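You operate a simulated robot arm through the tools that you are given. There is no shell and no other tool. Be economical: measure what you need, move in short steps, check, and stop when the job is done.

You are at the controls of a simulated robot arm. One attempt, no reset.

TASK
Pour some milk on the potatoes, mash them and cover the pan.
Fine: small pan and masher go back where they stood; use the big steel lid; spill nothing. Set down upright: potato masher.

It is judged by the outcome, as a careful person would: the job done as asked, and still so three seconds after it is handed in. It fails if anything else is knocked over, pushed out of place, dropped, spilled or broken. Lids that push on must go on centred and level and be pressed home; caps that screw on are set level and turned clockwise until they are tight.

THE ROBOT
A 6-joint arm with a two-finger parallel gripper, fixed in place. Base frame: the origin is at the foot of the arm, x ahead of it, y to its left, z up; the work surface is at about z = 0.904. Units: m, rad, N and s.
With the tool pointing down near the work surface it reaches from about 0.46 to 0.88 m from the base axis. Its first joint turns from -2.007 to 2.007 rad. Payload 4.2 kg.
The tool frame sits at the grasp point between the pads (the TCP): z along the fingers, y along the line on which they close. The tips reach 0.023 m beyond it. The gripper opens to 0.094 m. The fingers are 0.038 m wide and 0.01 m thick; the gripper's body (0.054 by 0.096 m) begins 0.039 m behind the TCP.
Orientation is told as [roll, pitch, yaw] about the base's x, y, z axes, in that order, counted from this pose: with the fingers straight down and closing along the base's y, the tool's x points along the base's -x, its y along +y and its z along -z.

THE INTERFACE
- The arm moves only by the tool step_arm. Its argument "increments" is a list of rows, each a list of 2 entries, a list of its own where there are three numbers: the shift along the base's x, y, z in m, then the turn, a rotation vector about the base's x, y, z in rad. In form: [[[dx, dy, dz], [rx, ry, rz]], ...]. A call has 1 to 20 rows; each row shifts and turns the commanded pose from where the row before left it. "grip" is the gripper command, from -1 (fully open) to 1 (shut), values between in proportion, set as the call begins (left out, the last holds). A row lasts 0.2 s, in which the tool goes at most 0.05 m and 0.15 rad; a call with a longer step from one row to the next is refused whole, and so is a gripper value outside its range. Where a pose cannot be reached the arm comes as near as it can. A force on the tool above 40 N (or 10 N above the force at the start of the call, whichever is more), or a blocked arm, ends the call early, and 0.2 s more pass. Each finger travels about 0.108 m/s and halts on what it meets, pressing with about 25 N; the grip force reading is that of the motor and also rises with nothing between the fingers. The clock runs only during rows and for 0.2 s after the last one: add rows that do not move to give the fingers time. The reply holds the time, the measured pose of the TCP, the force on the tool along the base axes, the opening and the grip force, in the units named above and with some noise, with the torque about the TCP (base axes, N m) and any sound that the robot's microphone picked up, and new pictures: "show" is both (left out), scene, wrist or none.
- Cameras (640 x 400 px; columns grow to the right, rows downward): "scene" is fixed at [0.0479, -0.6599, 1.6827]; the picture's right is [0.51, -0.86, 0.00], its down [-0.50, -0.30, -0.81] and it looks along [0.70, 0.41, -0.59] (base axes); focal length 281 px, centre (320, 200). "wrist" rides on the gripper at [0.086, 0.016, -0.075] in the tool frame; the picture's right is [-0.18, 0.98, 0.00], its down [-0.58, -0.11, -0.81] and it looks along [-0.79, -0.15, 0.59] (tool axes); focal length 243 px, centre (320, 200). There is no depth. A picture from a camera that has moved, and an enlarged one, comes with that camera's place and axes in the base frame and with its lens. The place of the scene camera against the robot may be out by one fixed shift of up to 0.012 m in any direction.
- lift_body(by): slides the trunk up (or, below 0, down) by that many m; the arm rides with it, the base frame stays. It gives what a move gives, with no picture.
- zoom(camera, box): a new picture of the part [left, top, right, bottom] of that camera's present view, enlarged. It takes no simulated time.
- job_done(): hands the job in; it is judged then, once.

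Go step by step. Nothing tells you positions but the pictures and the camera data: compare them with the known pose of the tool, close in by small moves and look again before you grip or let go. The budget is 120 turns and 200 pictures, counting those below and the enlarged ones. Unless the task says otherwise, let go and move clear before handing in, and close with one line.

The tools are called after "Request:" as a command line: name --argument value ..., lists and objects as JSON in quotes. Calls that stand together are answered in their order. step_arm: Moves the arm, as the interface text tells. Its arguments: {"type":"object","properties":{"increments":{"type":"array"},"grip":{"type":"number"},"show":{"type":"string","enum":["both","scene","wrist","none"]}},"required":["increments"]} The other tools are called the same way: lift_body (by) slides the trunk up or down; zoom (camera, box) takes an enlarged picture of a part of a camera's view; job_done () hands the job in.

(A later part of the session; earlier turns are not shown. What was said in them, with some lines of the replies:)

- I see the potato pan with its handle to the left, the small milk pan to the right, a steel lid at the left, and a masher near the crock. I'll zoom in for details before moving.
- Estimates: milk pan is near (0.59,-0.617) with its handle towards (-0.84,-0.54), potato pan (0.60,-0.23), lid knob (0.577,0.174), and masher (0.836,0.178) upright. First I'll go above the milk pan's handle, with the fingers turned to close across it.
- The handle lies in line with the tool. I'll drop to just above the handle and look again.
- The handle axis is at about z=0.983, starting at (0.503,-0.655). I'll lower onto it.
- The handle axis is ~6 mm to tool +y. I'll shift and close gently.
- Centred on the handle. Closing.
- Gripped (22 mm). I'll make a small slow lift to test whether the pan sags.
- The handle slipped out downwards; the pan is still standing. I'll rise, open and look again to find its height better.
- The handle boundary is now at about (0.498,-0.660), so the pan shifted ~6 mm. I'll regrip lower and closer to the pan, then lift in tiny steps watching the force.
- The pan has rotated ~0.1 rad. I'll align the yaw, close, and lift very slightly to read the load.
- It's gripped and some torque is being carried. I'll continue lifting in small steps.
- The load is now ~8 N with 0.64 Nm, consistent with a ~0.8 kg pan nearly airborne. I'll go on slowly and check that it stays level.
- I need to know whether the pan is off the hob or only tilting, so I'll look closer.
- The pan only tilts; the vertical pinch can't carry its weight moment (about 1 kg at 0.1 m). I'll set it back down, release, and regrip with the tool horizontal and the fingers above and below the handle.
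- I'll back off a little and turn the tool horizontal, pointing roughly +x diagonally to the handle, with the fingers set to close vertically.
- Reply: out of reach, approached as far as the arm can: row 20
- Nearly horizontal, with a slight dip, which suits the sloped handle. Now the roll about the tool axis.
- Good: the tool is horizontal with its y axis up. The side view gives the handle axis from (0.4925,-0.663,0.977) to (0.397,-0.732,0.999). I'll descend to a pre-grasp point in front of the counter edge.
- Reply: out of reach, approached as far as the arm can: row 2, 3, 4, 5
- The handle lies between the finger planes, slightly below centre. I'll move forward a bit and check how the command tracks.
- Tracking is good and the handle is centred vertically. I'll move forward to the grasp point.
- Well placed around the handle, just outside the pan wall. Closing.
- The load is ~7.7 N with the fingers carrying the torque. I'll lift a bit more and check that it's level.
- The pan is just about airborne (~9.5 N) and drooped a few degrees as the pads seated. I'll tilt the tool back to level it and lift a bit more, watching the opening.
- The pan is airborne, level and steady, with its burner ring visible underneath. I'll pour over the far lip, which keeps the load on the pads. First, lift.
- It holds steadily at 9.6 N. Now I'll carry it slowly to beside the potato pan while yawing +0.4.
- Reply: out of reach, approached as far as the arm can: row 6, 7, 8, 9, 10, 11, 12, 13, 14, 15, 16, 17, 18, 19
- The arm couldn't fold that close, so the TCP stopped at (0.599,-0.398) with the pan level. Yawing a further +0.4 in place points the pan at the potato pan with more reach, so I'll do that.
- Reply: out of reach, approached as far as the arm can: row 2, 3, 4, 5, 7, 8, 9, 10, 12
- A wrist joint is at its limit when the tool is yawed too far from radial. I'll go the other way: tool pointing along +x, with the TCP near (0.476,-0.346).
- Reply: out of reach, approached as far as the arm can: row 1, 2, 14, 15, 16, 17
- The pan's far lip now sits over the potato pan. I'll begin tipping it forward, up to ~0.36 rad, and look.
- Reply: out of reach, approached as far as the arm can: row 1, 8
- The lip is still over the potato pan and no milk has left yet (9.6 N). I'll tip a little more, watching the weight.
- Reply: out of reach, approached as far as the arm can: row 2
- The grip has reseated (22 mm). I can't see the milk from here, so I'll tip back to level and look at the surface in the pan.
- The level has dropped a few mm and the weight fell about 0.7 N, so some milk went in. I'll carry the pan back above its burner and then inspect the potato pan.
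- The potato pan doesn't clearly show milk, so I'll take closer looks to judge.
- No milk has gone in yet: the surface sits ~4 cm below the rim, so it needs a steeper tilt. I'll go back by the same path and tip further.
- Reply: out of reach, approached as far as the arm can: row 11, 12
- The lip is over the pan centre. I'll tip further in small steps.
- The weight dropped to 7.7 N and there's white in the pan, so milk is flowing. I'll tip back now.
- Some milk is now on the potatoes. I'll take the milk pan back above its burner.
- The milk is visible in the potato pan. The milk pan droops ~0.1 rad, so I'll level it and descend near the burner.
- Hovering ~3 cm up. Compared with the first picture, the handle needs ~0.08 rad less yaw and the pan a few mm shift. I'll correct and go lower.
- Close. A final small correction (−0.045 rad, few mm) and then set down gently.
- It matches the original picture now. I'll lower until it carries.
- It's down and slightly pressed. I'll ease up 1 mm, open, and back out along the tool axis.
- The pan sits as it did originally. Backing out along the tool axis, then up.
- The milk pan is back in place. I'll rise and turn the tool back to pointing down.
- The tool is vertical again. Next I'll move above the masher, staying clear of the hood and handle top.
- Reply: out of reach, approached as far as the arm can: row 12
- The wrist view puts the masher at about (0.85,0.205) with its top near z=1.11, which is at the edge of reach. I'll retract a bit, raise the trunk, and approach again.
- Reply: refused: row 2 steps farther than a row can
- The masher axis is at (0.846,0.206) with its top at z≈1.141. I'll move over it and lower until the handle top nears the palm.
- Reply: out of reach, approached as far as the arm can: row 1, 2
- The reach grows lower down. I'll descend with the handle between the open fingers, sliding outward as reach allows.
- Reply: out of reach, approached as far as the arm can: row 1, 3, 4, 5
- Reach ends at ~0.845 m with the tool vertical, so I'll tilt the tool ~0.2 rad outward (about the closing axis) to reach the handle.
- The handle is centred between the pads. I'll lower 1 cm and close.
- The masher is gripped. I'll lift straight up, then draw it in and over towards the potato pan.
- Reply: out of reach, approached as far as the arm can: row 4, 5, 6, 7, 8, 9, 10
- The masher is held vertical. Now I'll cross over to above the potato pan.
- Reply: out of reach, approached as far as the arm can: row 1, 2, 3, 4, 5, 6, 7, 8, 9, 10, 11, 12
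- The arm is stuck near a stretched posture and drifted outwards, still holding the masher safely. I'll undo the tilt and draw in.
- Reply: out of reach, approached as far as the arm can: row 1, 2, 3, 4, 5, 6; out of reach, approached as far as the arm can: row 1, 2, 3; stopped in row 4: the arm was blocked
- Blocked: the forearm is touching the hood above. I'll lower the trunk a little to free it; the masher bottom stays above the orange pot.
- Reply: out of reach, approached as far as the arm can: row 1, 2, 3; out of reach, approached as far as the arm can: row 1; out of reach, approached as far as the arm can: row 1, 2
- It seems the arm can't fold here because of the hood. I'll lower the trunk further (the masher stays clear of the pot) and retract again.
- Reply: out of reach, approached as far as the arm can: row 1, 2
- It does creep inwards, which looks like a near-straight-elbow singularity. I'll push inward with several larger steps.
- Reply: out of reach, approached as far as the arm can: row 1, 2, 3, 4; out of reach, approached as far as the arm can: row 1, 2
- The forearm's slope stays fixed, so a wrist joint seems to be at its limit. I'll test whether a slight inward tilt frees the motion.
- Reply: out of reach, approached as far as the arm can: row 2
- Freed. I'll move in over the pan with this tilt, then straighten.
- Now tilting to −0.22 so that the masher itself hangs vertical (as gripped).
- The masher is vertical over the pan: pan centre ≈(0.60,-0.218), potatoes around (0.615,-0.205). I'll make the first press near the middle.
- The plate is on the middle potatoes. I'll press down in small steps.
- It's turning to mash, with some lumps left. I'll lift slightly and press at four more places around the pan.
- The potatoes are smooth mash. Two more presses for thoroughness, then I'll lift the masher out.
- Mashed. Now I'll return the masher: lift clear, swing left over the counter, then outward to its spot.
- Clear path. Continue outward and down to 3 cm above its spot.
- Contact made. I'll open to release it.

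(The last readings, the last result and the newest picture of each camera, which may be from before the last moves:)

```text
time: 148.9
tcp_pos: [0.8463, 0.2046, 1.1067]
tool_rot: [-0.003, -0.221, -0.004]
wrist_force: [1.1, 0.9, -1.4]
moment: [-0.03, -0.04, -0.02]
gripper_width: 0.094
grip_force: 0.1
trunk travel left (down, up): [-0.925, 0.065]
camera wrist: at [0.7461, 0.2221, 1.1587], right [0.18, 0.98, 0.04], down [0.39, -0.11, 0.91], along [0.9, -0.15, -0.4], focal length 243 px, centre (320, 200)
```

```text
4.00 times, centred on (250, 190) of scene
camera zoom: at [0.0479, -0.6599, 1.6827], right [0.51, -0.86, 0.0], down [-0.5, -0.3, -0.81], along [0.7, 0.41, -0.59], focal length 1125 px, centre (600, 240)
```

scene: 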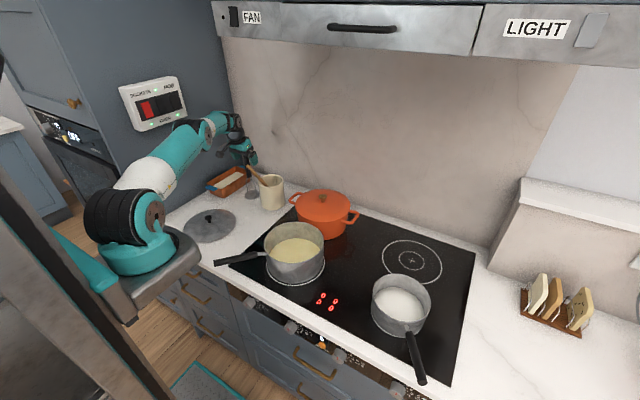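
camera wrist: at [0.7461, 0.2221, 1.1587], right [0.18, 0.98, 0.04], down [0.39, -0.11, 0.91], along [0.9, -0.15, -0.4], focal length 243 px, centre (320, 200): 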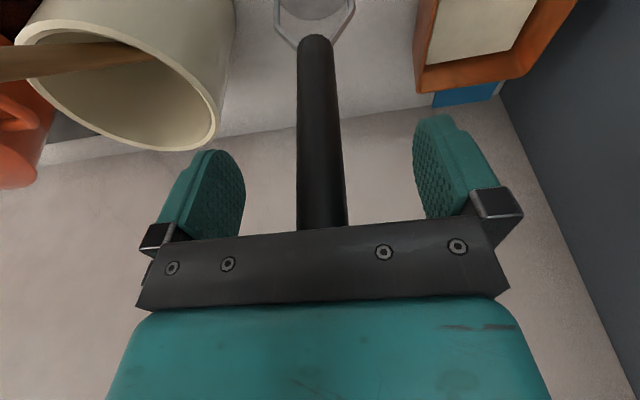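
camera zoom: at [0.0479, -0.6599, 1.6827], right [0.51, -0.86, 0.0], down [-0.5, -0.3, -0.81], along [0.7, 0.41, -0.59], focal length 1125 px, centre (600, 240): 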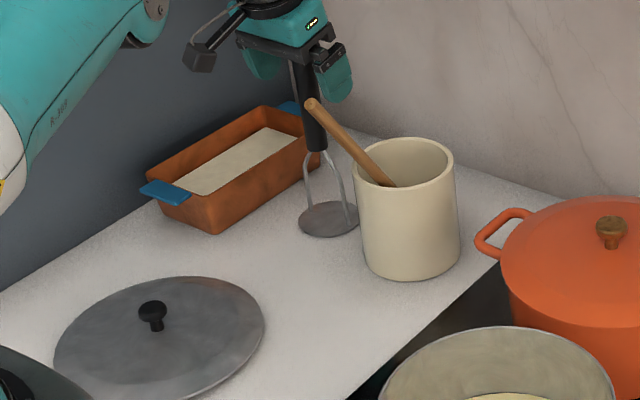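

The masher stands upright in its place. I'll retract straight back (−x), letting the tool return to vertical.

Request:
step_arm --increments '[[[-0.01, 0, 0.004], [0, 0, 0]], [[-0.015, 0, 0.006], [0, 0, 0]], [[-0.02, 0, 0.008], [0, 0.03, 0]], [[-0.03, 0, 0.01], [0, 0.06, 0]], [[-0.035, 0, 0.01], [0, 0.07, 0]], [[-0.04, 0, 0.01], [0, 0.06, 0]], [[-0.04, 0, 0.01], [0, 0, 0]], [[0, 0, 0], [0, 0, 0]]]'

Request:
zoom --camera "scene" --box '[170, 140, 330, 240]'

```text
time: 150.7
tcp_pos: [0.656, 0.2062, 1.1643]
tool_rot: [-0.005, -0.002, -0.005]
wrist_force: [1.0, -0.2, 0.5]
moment: [0.0, 0.02, -0.01]
gripper_width: 0.0943
grip_force: 0.1
trunk travel left (down, up): [-0.925, 0.065]
camera wrist: at [0.5701, 0.2218, 1.2368], right [0.19, 0.98, 0.0], down [0.58, -0.11, 0.81], along [0.79, -0.15, -0.59], focal length 243 px, centre (320, 200)
```

scene: 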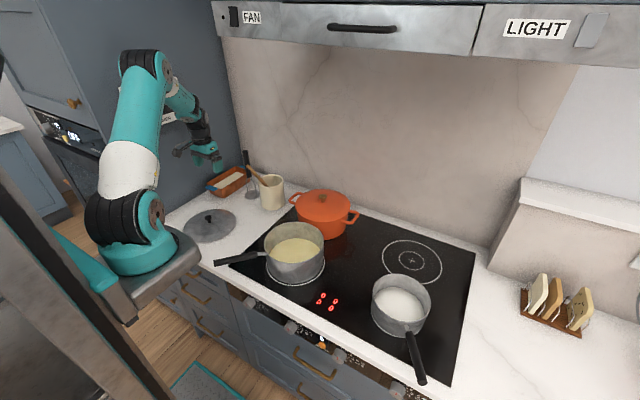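
wrist: 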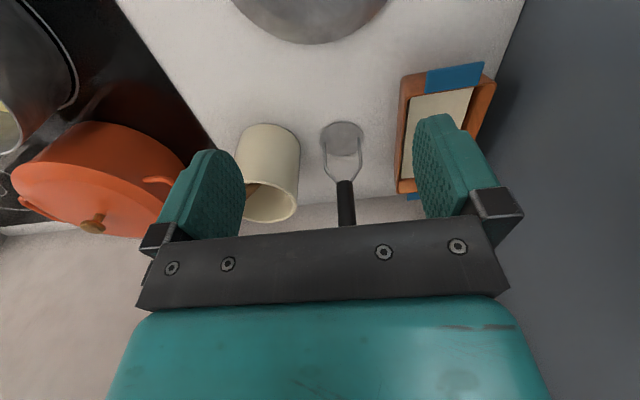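

```text
4.00 times, centred on (250, 190) of scene
camera zoom: at [0.0479, -0.6599, 1.6827], right [0.51, -0.86, 0.0], down [-0.5, -0.3, -0.81], along [0.7, 0.41, -0.59], focal length 1125 px, centre (600, 240)
```

zoom: 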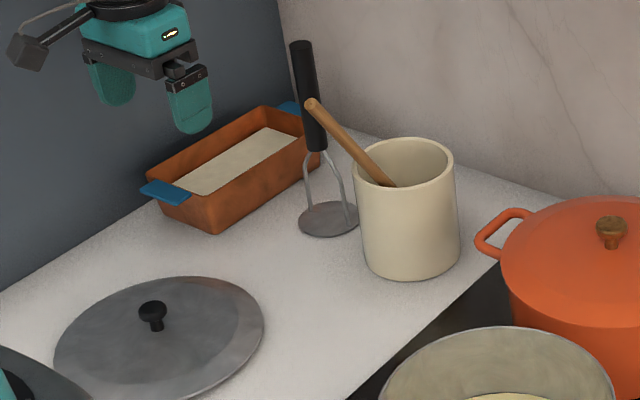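

The masher is back. Now the lid: lower the trunk to its normal height and look at the knob.

Request:
step_arm --increments '[[[-0.03, 0, 0.03], [0, 0, 0]], [[-0.03, 0, 0.03], [0, 0, 0]], [[-0.03, 0, 0.03], [0, 0, 0]], [[-0.03, 0, 0.02], [0, 0, 0]], [[-0.02, 0, 0], [0, 0, 0]], [[0, 0, 0], [0, 0, 0]]]' --show "none"

Request:
lift_body --by -0.1

Request:
step_arm --increments '[[[0, 0, 0], [0, 0, 0]]]'

Request:
zoom --camera "wrist" --box '[220, 0, 420, 130]'

```text
time: 152.1
tcp_pos: [0.5147, 0.2036, 1.2736]
tool_rot: [-0.004, -0.003, -0.003]
wrist_force: [-0.6, -0.9, 0.2]
moment: [-0.02, -0.04, 0.01]
gripper_width: 0.0938
grip_force: 0.0
trunk travel left (down, up): [-0.925, 0.065]
```

```text
time: 153.4
tcp_pos: [0.5147, 0.2053, 1.1732]
tool_rot: [-0.006, -0.002, -0.004]
wrist_force: [0.2, -0.3, -0.1]
moment: [0.03, 0.01, 0.0]
gripper_width: 0.0938
grip_force: 0.0
trunk travel left (down, up): [-0.825, 0.165]
```

```text
time: 153.8
tcp_pos: [0.5142, 0.2042, 1.1731]
tool_rot: [-0.007, -0.001, -0.003]
wrist_force: [-1.3, -0.9, 0.0]
moment: [0.01, 0.02, 0.01]
gripper_width: 0.0939
grip_force: 0.0
trunk travel left (down, up): [-0.825, 0.165]
camera wrist: at [0.4289, 0.221, 1.2462], right [0.19, 0.98, 0.0], down [0.58, -0.11, 0.81], along [0.79, -0.15, -0.59], focal length 243 px, centre (320, 200)
```

scene: 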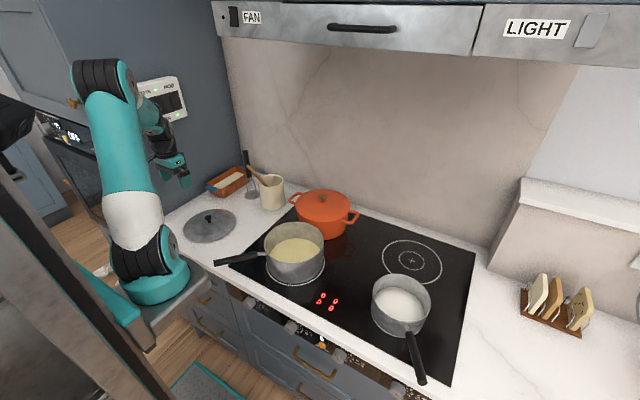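
wrist: 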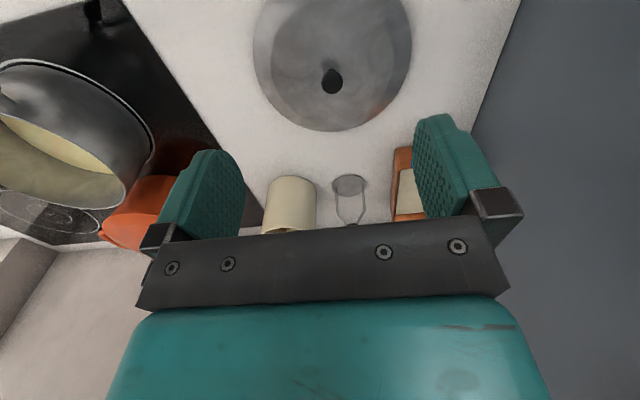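

```text
3.08 times, centred on (320, 65) of wrist
camera zoom: at [0.4289, 0.221, 1.2462], right [0.19, 0.98, 0.0], down [0.58, -0.11, 0.81], along [0.79, -0.15, -0.59], focal length 746 px, centre (320, 615)
```

zoom: 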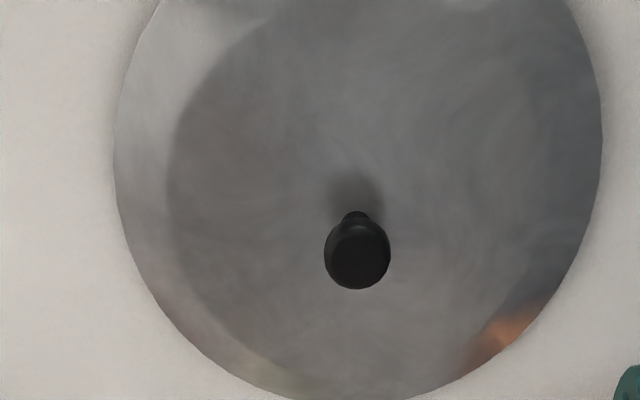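

The knob is at about (0.583,0.207), with its cap near z≈0.958. I'll move above it and look closer.

Request:
step_arm --increments '[[[0.024, 0.001, -0.035], [0, 0, 0]], [[0.024, 0.001, -0.035], [0, 0, 0]], [[0.02, 0.001, -0.035], [0, 0, 0]], [[0, 0, -0.03], [0, 0, 0]], [[0, 0, 0], [0, 0, 0]]]'

Request:
zoom --camera "scene" --box '[160, 160, 280, 260]'

```text
time: 155.0
tcp_pos: [0.5825, 0.2082, 1.0384]
tool_rot: [-0.006, -0.002, -0.004]
wrist_force: [0.3, 0.2, -0.5]
moment: [0.02, 0.0, -0.02]
gripper_width: 0.094
grip_force: 0.0
trunk travel left (down, up): [-0.825, 0.165]
camera wrist: at [0.4961, 0.2248, 1.1104], right [0.19, 0.98, 0.0], down [0.58, -0.11, 0.81], along [0.79, -0.15, -0.59], focal length 243 px, centre (320, 200)
```

scene: 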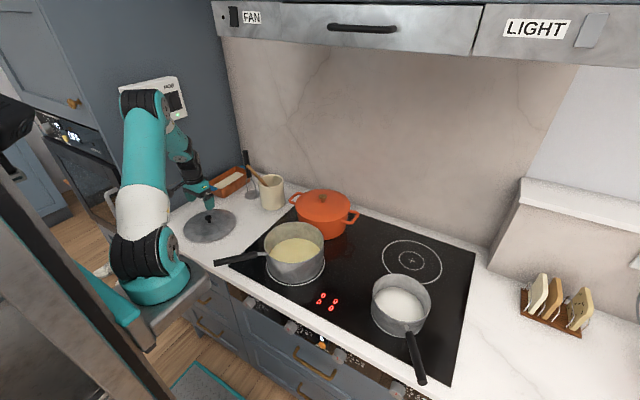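
wrist: 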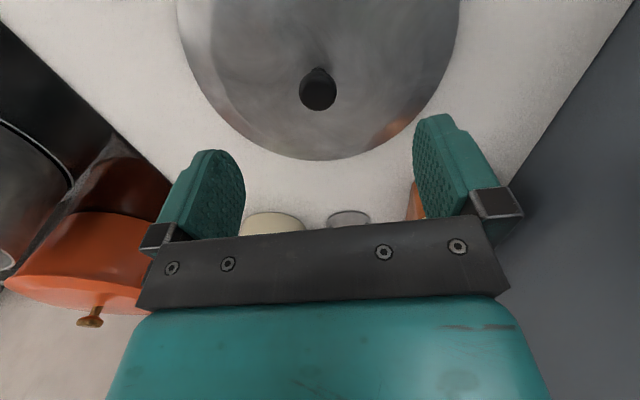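

```text
4.00 times, centred on (220, 210) of scene
camera zoom: at [0.0479, -0.6599, 1.6827], right [0.51, -0.86, 0.0], down [-0.5, -0.3, -0.81], along [0.7, 0.41, -0.59], focal length 1125 px, centre (720, 160)
```

zoom: 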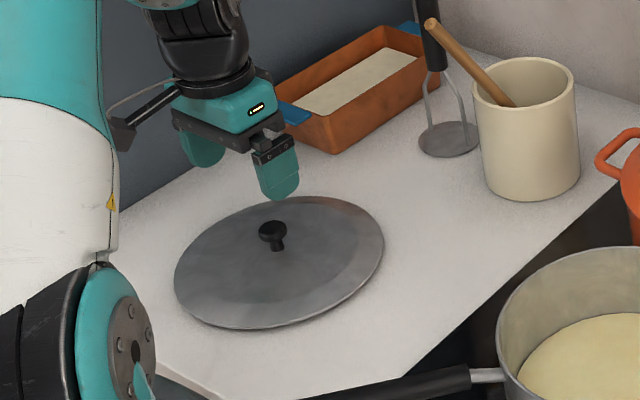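

Aligned over the knob. I'll lower around it.

Request:
step_arm --increments '[[[0, -0.001, -0.03], [0, 0, 0]], [[0, 0, -0.03], [0, 0, 0]], [[0, 0, -0.015], [0, 0, 0]], [[0, 0, -0.008], [0, 0, 0]], [[0, 0, 0], [0, 0, 0]]]'

Request:
zoom --camera "scene" --box '[160, 160, 280, 260]'

```text
time: 156.2
tcp_pos: [0.5833, 0.2079, 0.9558]
tool_rot: [-0.006, -0.003, -0.004]
wrist_force: [0.0, 0.8, 0.1]
moment: [0.03, 0.05, -0.02]
gripper_width: 0.0941
grip_force: 0.1
trunk travel left (down, up): [-0.825, 0.165]
camera wrist: at [0.4974, 0.224, 1.0282], right [0.19, 0.98, 0.0], down [0.58, -0.11, 0.81], along [0.79, -0.15, -0.59], focal length 243 px, centre (320, 200)
```

scene: 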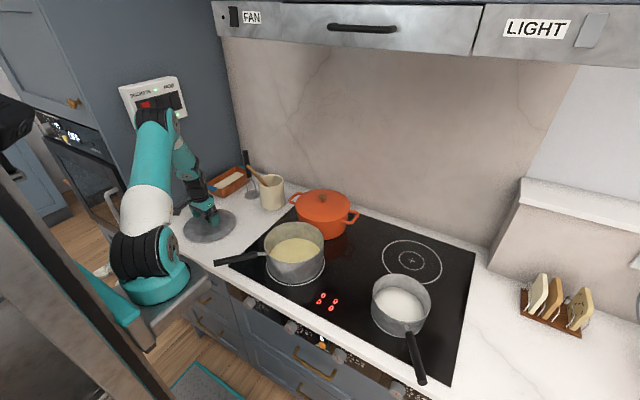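
wrist: 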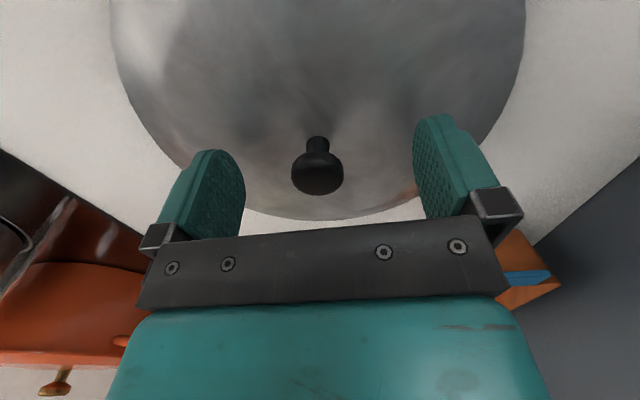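

```text
4.00 times, centred on (220, 210) of scene
camera zoom: at [0.0479, -0.6599, 1.6827], right [0.51, -0.86, 0.0], down [-0.5, -0.3, -0.81], along [0.7, 0.41, -0.59], focal length 1125 px, centre (720, 160)
```

zoom: 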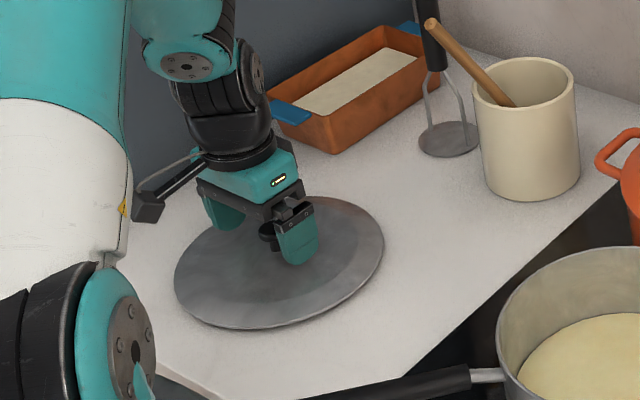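

The knob cap is between the pads. I'll lower 3 mm and close.

Request:
step_arm --increments '[[[-0.001, 0, -0.003], [0, 0, 0]], [[0, 0, 0], [0, 0, 0]]]' --show "none"

Request:
step_arm --increments '[[[0, 0, 0], [0, 0, 0]], [[0, 0, 0], [0, 0, 0]], [[0, 0, 0], [0, 0, 0]], [[0, 0, 0], [0, 0, 0]], [[0, 0, 0], [0, 0, 0]]]' --grip 1 --show "none"

Request:
step_arm --increments '[[[0, 0, 0.004], [0, 0, 0]], [[0, 0, 0.008], [0, 0, 0]], [[0, 0, 0.01], [0, 0, 0]], [[0, 0, 0.01], [0, 0, 0]], [[0, 0, 0], [0, 0, 0]]]'

Request:
zoom --camera "scene" --box '[160, 160, 280, 260]'

```text
time: 156.8
tcp_pos: [0.5821, 0.2081, 0.9525]
tool_rot: [-0.005, -0.001, -0.003]
wrist_force: [-0.2, -0.1, 0.2]
moment: [-0.01, -0.02, -0.01]
gripper_width: 0.0939
grip_force: 0.0
trunk travel left (down, up): [-0.825, 0.165]
```

```text
time: 158.0
tcp_pos: [0.5812, 0.2076, 0.9531]
tool_rot: [-0.006, 0.0, -0.004]
wrist_force: [-0.1, -0.5, 0.5]
moment: [0.12, 0.06, -0.04]
gripper_width: 0.0271
grip_force: 24.7
trunk travel left (down, up): [-0.825, 0.165]
```

```text
time: 159.2
tcp_pos: [0.5819, 0.2069, 0.9845]
tool_rot: [-0.005, 0.001, -0.005]
wrist_force: [-0.1, 0.0, -2.4]
moment: [-0.02, 0.04, -0.01]
gripper_width: 0.0272
grip_force: 25.3
trunk travel left (down, up): [-0.825, 0.165]
camera wrist: at [0.4965, 0.2235, 1.0573], right [0.19, 0.98, 0.0], down [0.58, -0.11, 0.81], along [0.79, -0.15, -0.59], focal length 243 px, centre (320, 200)
```

scene: 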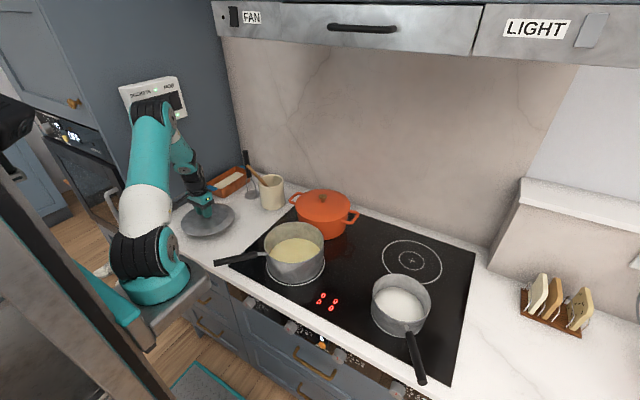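
wrist: 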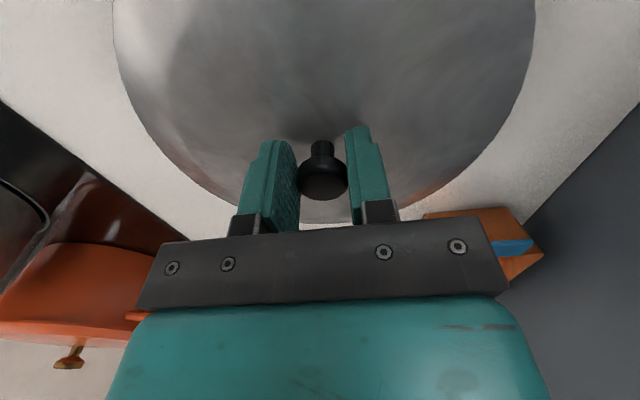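

```text
4.00 times, centred on (220, 210) of scene
camera zoom: at [0.0479, -0.6599, 1.6827], right [0.51, -0.86, 0.0], down [-0.5, -0.3, -0.81], along [0.7, 0.41, -0.59], focal length 1125 px, centre (720, 160)
```

zoom: 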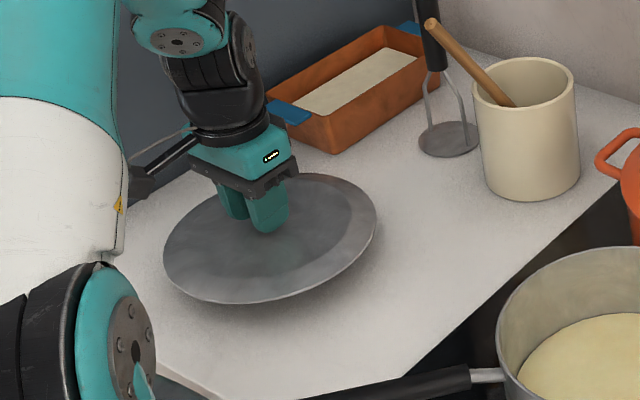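

The lid is lifted level. I'll carry it over to the potato pan at a safe height.

Request:
step_arm --increments '[[[0, 0, 0.03], [0, 0, 0]], [[0, 0, 0.04], [0, 0, 0]], [[0, 0, 0.04], [0, 0, 0]], [[0, 0, 0.035], [0, 0, 0]], [[0.001, -0.03, 0], [0, 0, 0]], [[0.002, -0.04, 0], [0, 0, 0]], [[0.002, -0.04, 0], [0, 0, 0]], [[0.002, -0.04, 0], [0, 0, 0]], [[0.002, -0.04, 0], [0, 0, 0]], [[0.002, -0.04, 0], [0, 0, 0]], [[0.002, -0.04, 0], [0, 0, 0]], [[0.002, -0.04, 0], [0, 0, 0]], [[0.002, -0.04, 0], [0, 0, 0]], [[0.002, -0.04, 0], [0, 0, 0]], [[0.001, -0.034, 0], [0, 0, 0]], [[0, 0, 0], [0, 0, 0]]]'

Request:
zoom --camera "scene" --box '[230, 170, 350, 290]'

```text
time: 162.6
tcp_pos: [0.6009, -0.2158, 1.1305]
tool_rot: [-0.004, 0.001, -0.002]
wrist_force: [-0.2, 0.5, -3.0]
moment: [0.02, 0.02, 0.03]
gripper_width: 0.0273
grip_force: 25.3
trunk travel left (down, up): [-0.825, 0.165]
camera wrist: at [0.5159, -0.2005, 1.2035], right [0.19, 0.98, 0.0], down [0.58, -0.11, 0.81], along [0.79, -0.15, -0.59], focal length 243 px, centre (320, 200)
```

scene: 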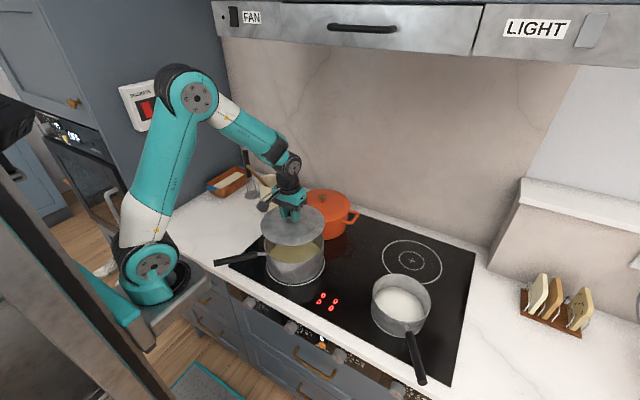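
wrist: 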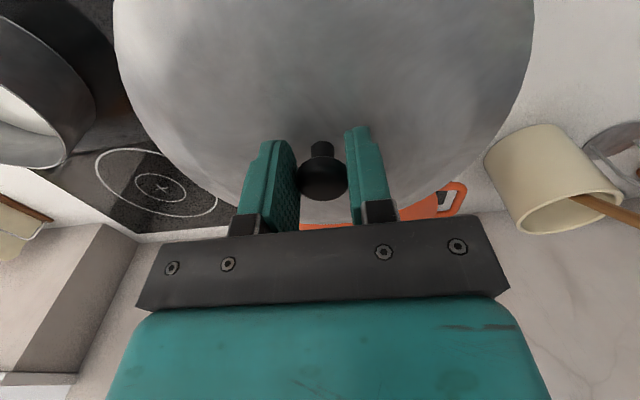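

```text
3.33 times, centred on (290, 230) of scene
camera zoom: at [0.0479, -0.6599, 1.6827], right [0.51, -0.86, 0.0], down [-0.5, -0.3, -0.81], along [0.7, 0.41, -0.59], focal length 938 px, centre (420, 100)
```

zoom: 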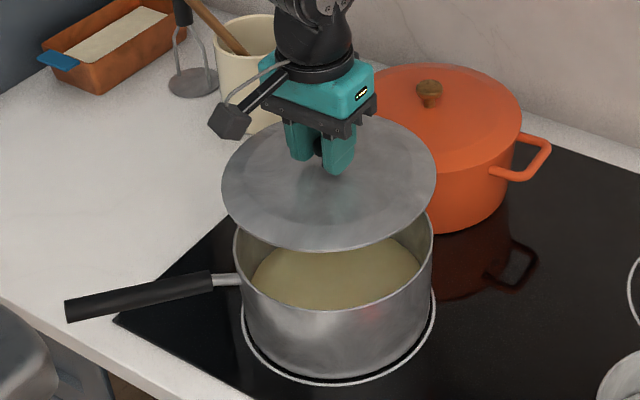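

Laterally aligned. I'll lower to ~2 cm above the rim and compare again.

Request:
step_arm --increments '[[[0, 0, -0.02], [0, 0, 0]], [[0, 0, -0.02], [0, 0, 0]], [[0, 0, -0.015], [0, 0, 0]], [[0, 0, 0], [0, 0, 0]]]' --show "wrist"

Request:
zoom --camera "scene" --box '[250, 190, 340, 290]'

```text
time: 163.6
tcp_pos: [0.6014, -0.2161, 1.0738]
tool_rot: [-0.005, -0.003, -0.001]
wrist_force: [0.1, 0.4, -2.2]
moment: [-0.01, 0.01, -0.02]
gripper_width: 0.0274
grip_force: 24.8
trunk travel left (down, up): [-0.825, 0.165]
camera wrist: at [0.5165, -0.2001, 1.1468], right [0.19, 0.98, 0.0], down [0.58, -0.11, 0.81], along [0.79, -0.15, -0.59], focal length 243 px, centre (320, 200)
```

wrist: 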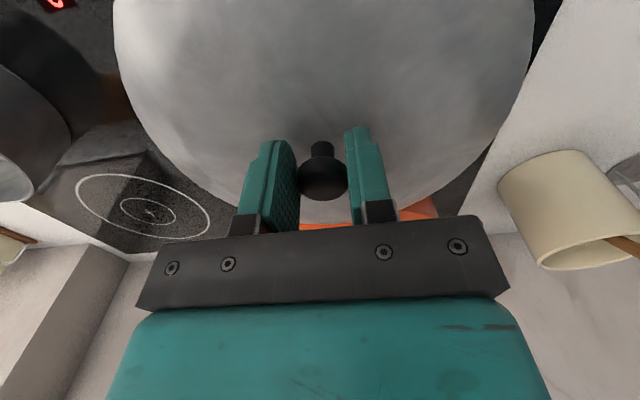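

```text
4.00 times, centred on (295, 240) of scene
camera zoom: at [0.0479, -0.6599, 1.6827], right [0.51, -0.86, 0.0], down [-0.5, -0.3, -0.81], along [0.7, 0.41, -0.59], focal length 1125 px, centre (420, 40)
```

zoom: 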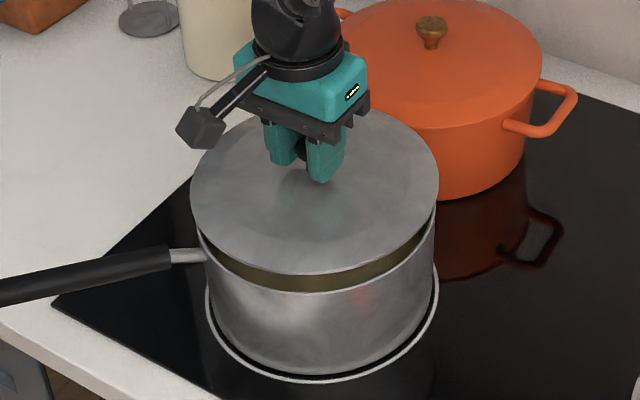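

Request:
step_arm --increments '[[[0, 0, -0.008], [0, 0, 0]], [[0, 0, -0.006], [0, 0, 0]], [[0, 0, -0.003], [0, 0, 0]], [[0, 0, 0], [0, 0, 0]]]' --show "none"

Request:
zoom --camera "scene" --box '[255, 205, 335, 280]'

```text
time: 164.6
tcp_pos: [0.6019, -0.2175, 1.06]
tool_rot: [-0.005, -0.004, -0.003]
wrist_force: [-2.3, -4.1, 12.0]
moment: [0.15, -0.66, -0.15]
gripper_width: 0.0275
grip_force: 24.5
trunk travel left (down, up): [-0.825, 0.165]
```

```text
5.33 times, centred on (295, 242) of scene
camera zoom: at [0.0479, -0.6599, 1.6827], right [0.51, -0.86, 0.0], down [-0.5, -0.3, -0.81], along [0.7, 0.41, -0.59], focal length 1500 px, centre (453, -27)
```

zoom: 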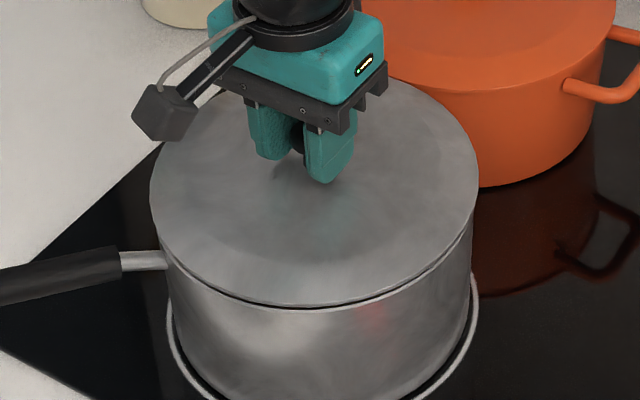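

Contact is one-sided (far +x side). I'll raise slightly, shift 3 mm towards −x and lower again.

Request:
step_arm --increments '[[[0, 0, 0.006], [0, 0, 0]], [[-0.003, -0.0005, 0], [0, 0, 0]], [[0, 0, -0.004], [0, 0, 0]], [[0, 0, -0.003], [0, 0, 0]], [[0, 0, 0], [0, 0, 0]]]' --show "none"

Request:
zoom --camera "scene" --box '[255, 205, 335, 280]'

```text
time: 165.8
tcp_pos: [0.5994, -0.2184, 1.0586]
tool_rot: [-0.003, -0.005, -0.003]
wrist_force: [-0.1, -3.6, 15.5]
moment: [0.17, 0.34, -0.13]
gripper_width: 0.0274
grip_force: 24.5
trunk travel left (down, up): [-0.825, 0.165]
```

```text
5.33 times, centred on (295, 242) of scene
camera zoom: at [0.0479, -0.6599, 1.6827], right [0.51, -0.86, 0.0], down [-0.5, -0.3, -0.81], along [0.7, 0.41, -0.59], focal length 1500 px, centre (453, -27)
```

zoom: 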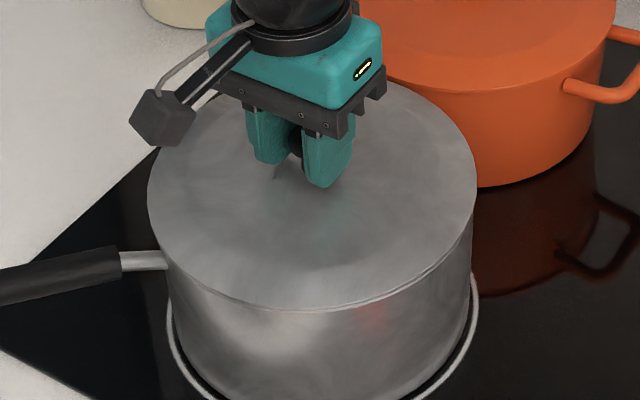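

Nearly seated. A fine correction (+1, −2 mm), then press gently.

Request:
step_arm --increments '[[[0, 0, 0.006], [0, 0, 0]], [[0.001, -0.002, 0], [0, 0, 0]], [[0, 0, -0.004], [0, 0, 0]], [[0, 0, -0.003], [0, 0, 0]], [[0, 0, 0], [0, 0, 0]]]' --show "none"

Request:
zoom --camera "scene" --box '[255, 205, 335, 280]'

```text
time: 167.0
tcp_pos: [0.5991, -0.2196, 1.0567]
tool_rot: [-0.004, -0.004, -0.003]
wrist_force: [-1.5, -2.0, 20.0]
moment: [0.09, -0.12, -0.09]
gripper_width: 0.0276
grip_force: 25.4
trunk travel left (down, up): [-0.825, 0.165]
```

```text
5.33 times, centred on (295, 242) of scene
camera zoom: at [0.0479, -0.6599, 1.6827], right [0.51, -0.86, 0.0], down [-0.5, -0.3, -0.81], along [0.7, 0.41, -0.59], focal length 1500 px, centre (453, -27)
```

zoom: 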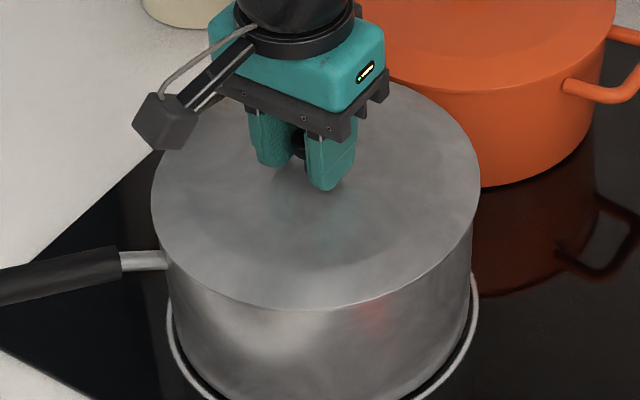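

Seated evenly (20 N, almost no moment) and centred. I'll ease off and release.

Request:
step_arm --increments '[[[0, 0, 0.002], [0, 0, 0]], [[0, 0, 0], [0, 0, 0]]]' --show "none"

Request:
step_arm --increments '[[[0, 0, 0], [0, 0, 0]], [[0, 0, 0], [0, 0, 0]], [[0, 0, 0], [0, 0, 0]], [[0, 0, 0], [0, 0, 0]]]' --grip -1 --show "none"

Request:
step_arm --increments '[[[0, 0, 0.03], [0, 0, 0]], [[0, 0, 0.04], [0, 0, 0]], [[0, 0, 0.04], [0, 0, 0]], [[-0.02, 0.03, 0.03], [0, 0, 0]], [[-0.02, 0.04, 0.02], [0, 0, 0]], [[-0.02, 0.04, 0], [0, 0, 0]], [[0, 0.04, 0], [0, 0, 0]], [[0, 0, 0], [0, 0, 0]]]'

Request:
zoom --camera "scene" --box '[240, 180, 350, 290]'

```text
time: 167.6
tcp_pos: [0.5999, -0.2199, 1.0566]
tool_rot: [-0.002, 0.0, 0.0]
wrist_force: [0.8, -0.5, -1.0]
moment: [0.05, -0.1, -0.03]
gripper_width: 0.0272
grip_force: 25.3
trunk travel left (down, up): [-0.825, 0.165]
```

```text
time: 168.6
tcp_pos: [0.5999, -0.2207, 1.0581]
tool_rot: [-0.004, -0.001, -0.003]
wrist_force: [-0.1, 0.2, -0.2]
moment: [0.01, -0.02, 0.0]
gripper_width: 0.0942
grip_force: 0.1
trunk travel left (down, up): [-0.825, 0.165]
```

```text
time: 170.4
tcp_pos: [0.5395, -0.0698, 1.217]
tool_rot: [-0.004, -0.001, -0.001]
wrist_force: [0.1, 0.8, 0.0]
moment: [-0.02, 0.01, -0.01]
gripper_width: 0.0941
grip_force: 0.1
trunk travel left (down, up): [-0.825, 0.165]
camera wrist: at [0.4528, -0.053, 1.2901], right [0.19, 0.98, 0.0], down [0.58, -0.11, 0.81], along [0.79, -0.15, -0.59], focal length 243 px, centre (320, 200)
```

scene: 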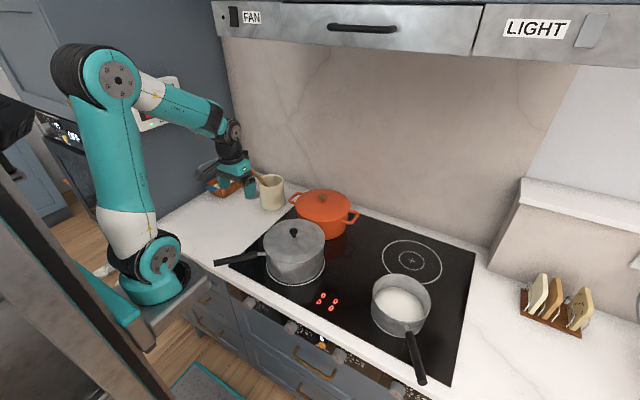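
wrist: 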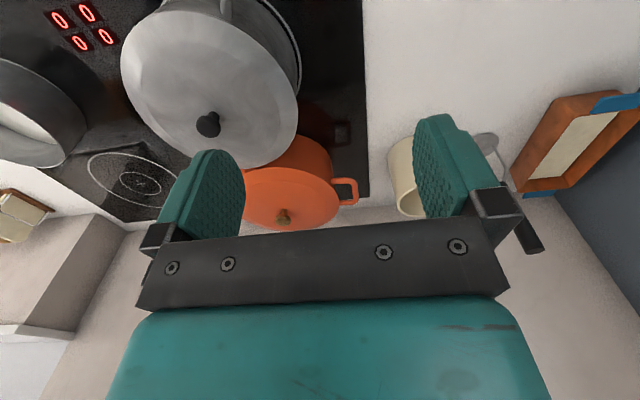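

```text
3.64 times, centred on (295, 235) of scene
camera zoom: at [0.0479, -0.6599, 1.6827], right [0.51, -0.86, 0.0], down [-0.5, -0.3, -0.81], along [0.7, 0.41, -0.59], focal length 1023 px, centre (411, 73)
```

zoom: 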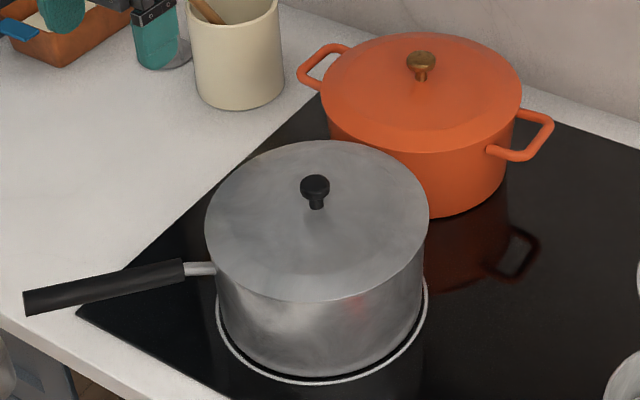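

The lid sits level and centred, and the milk pan, masher and everything else stand where they were with nothing spilled. The arm is clear, so I'm handing in.

Request:
job_done

```text
The job is handed in.
```

Milk is poured over the potatoes, they are mashed smooth, and the pan is covered with the big steel lid. The small pan is back on its burner, the masher stands upright in its spot, and I saw no spills.
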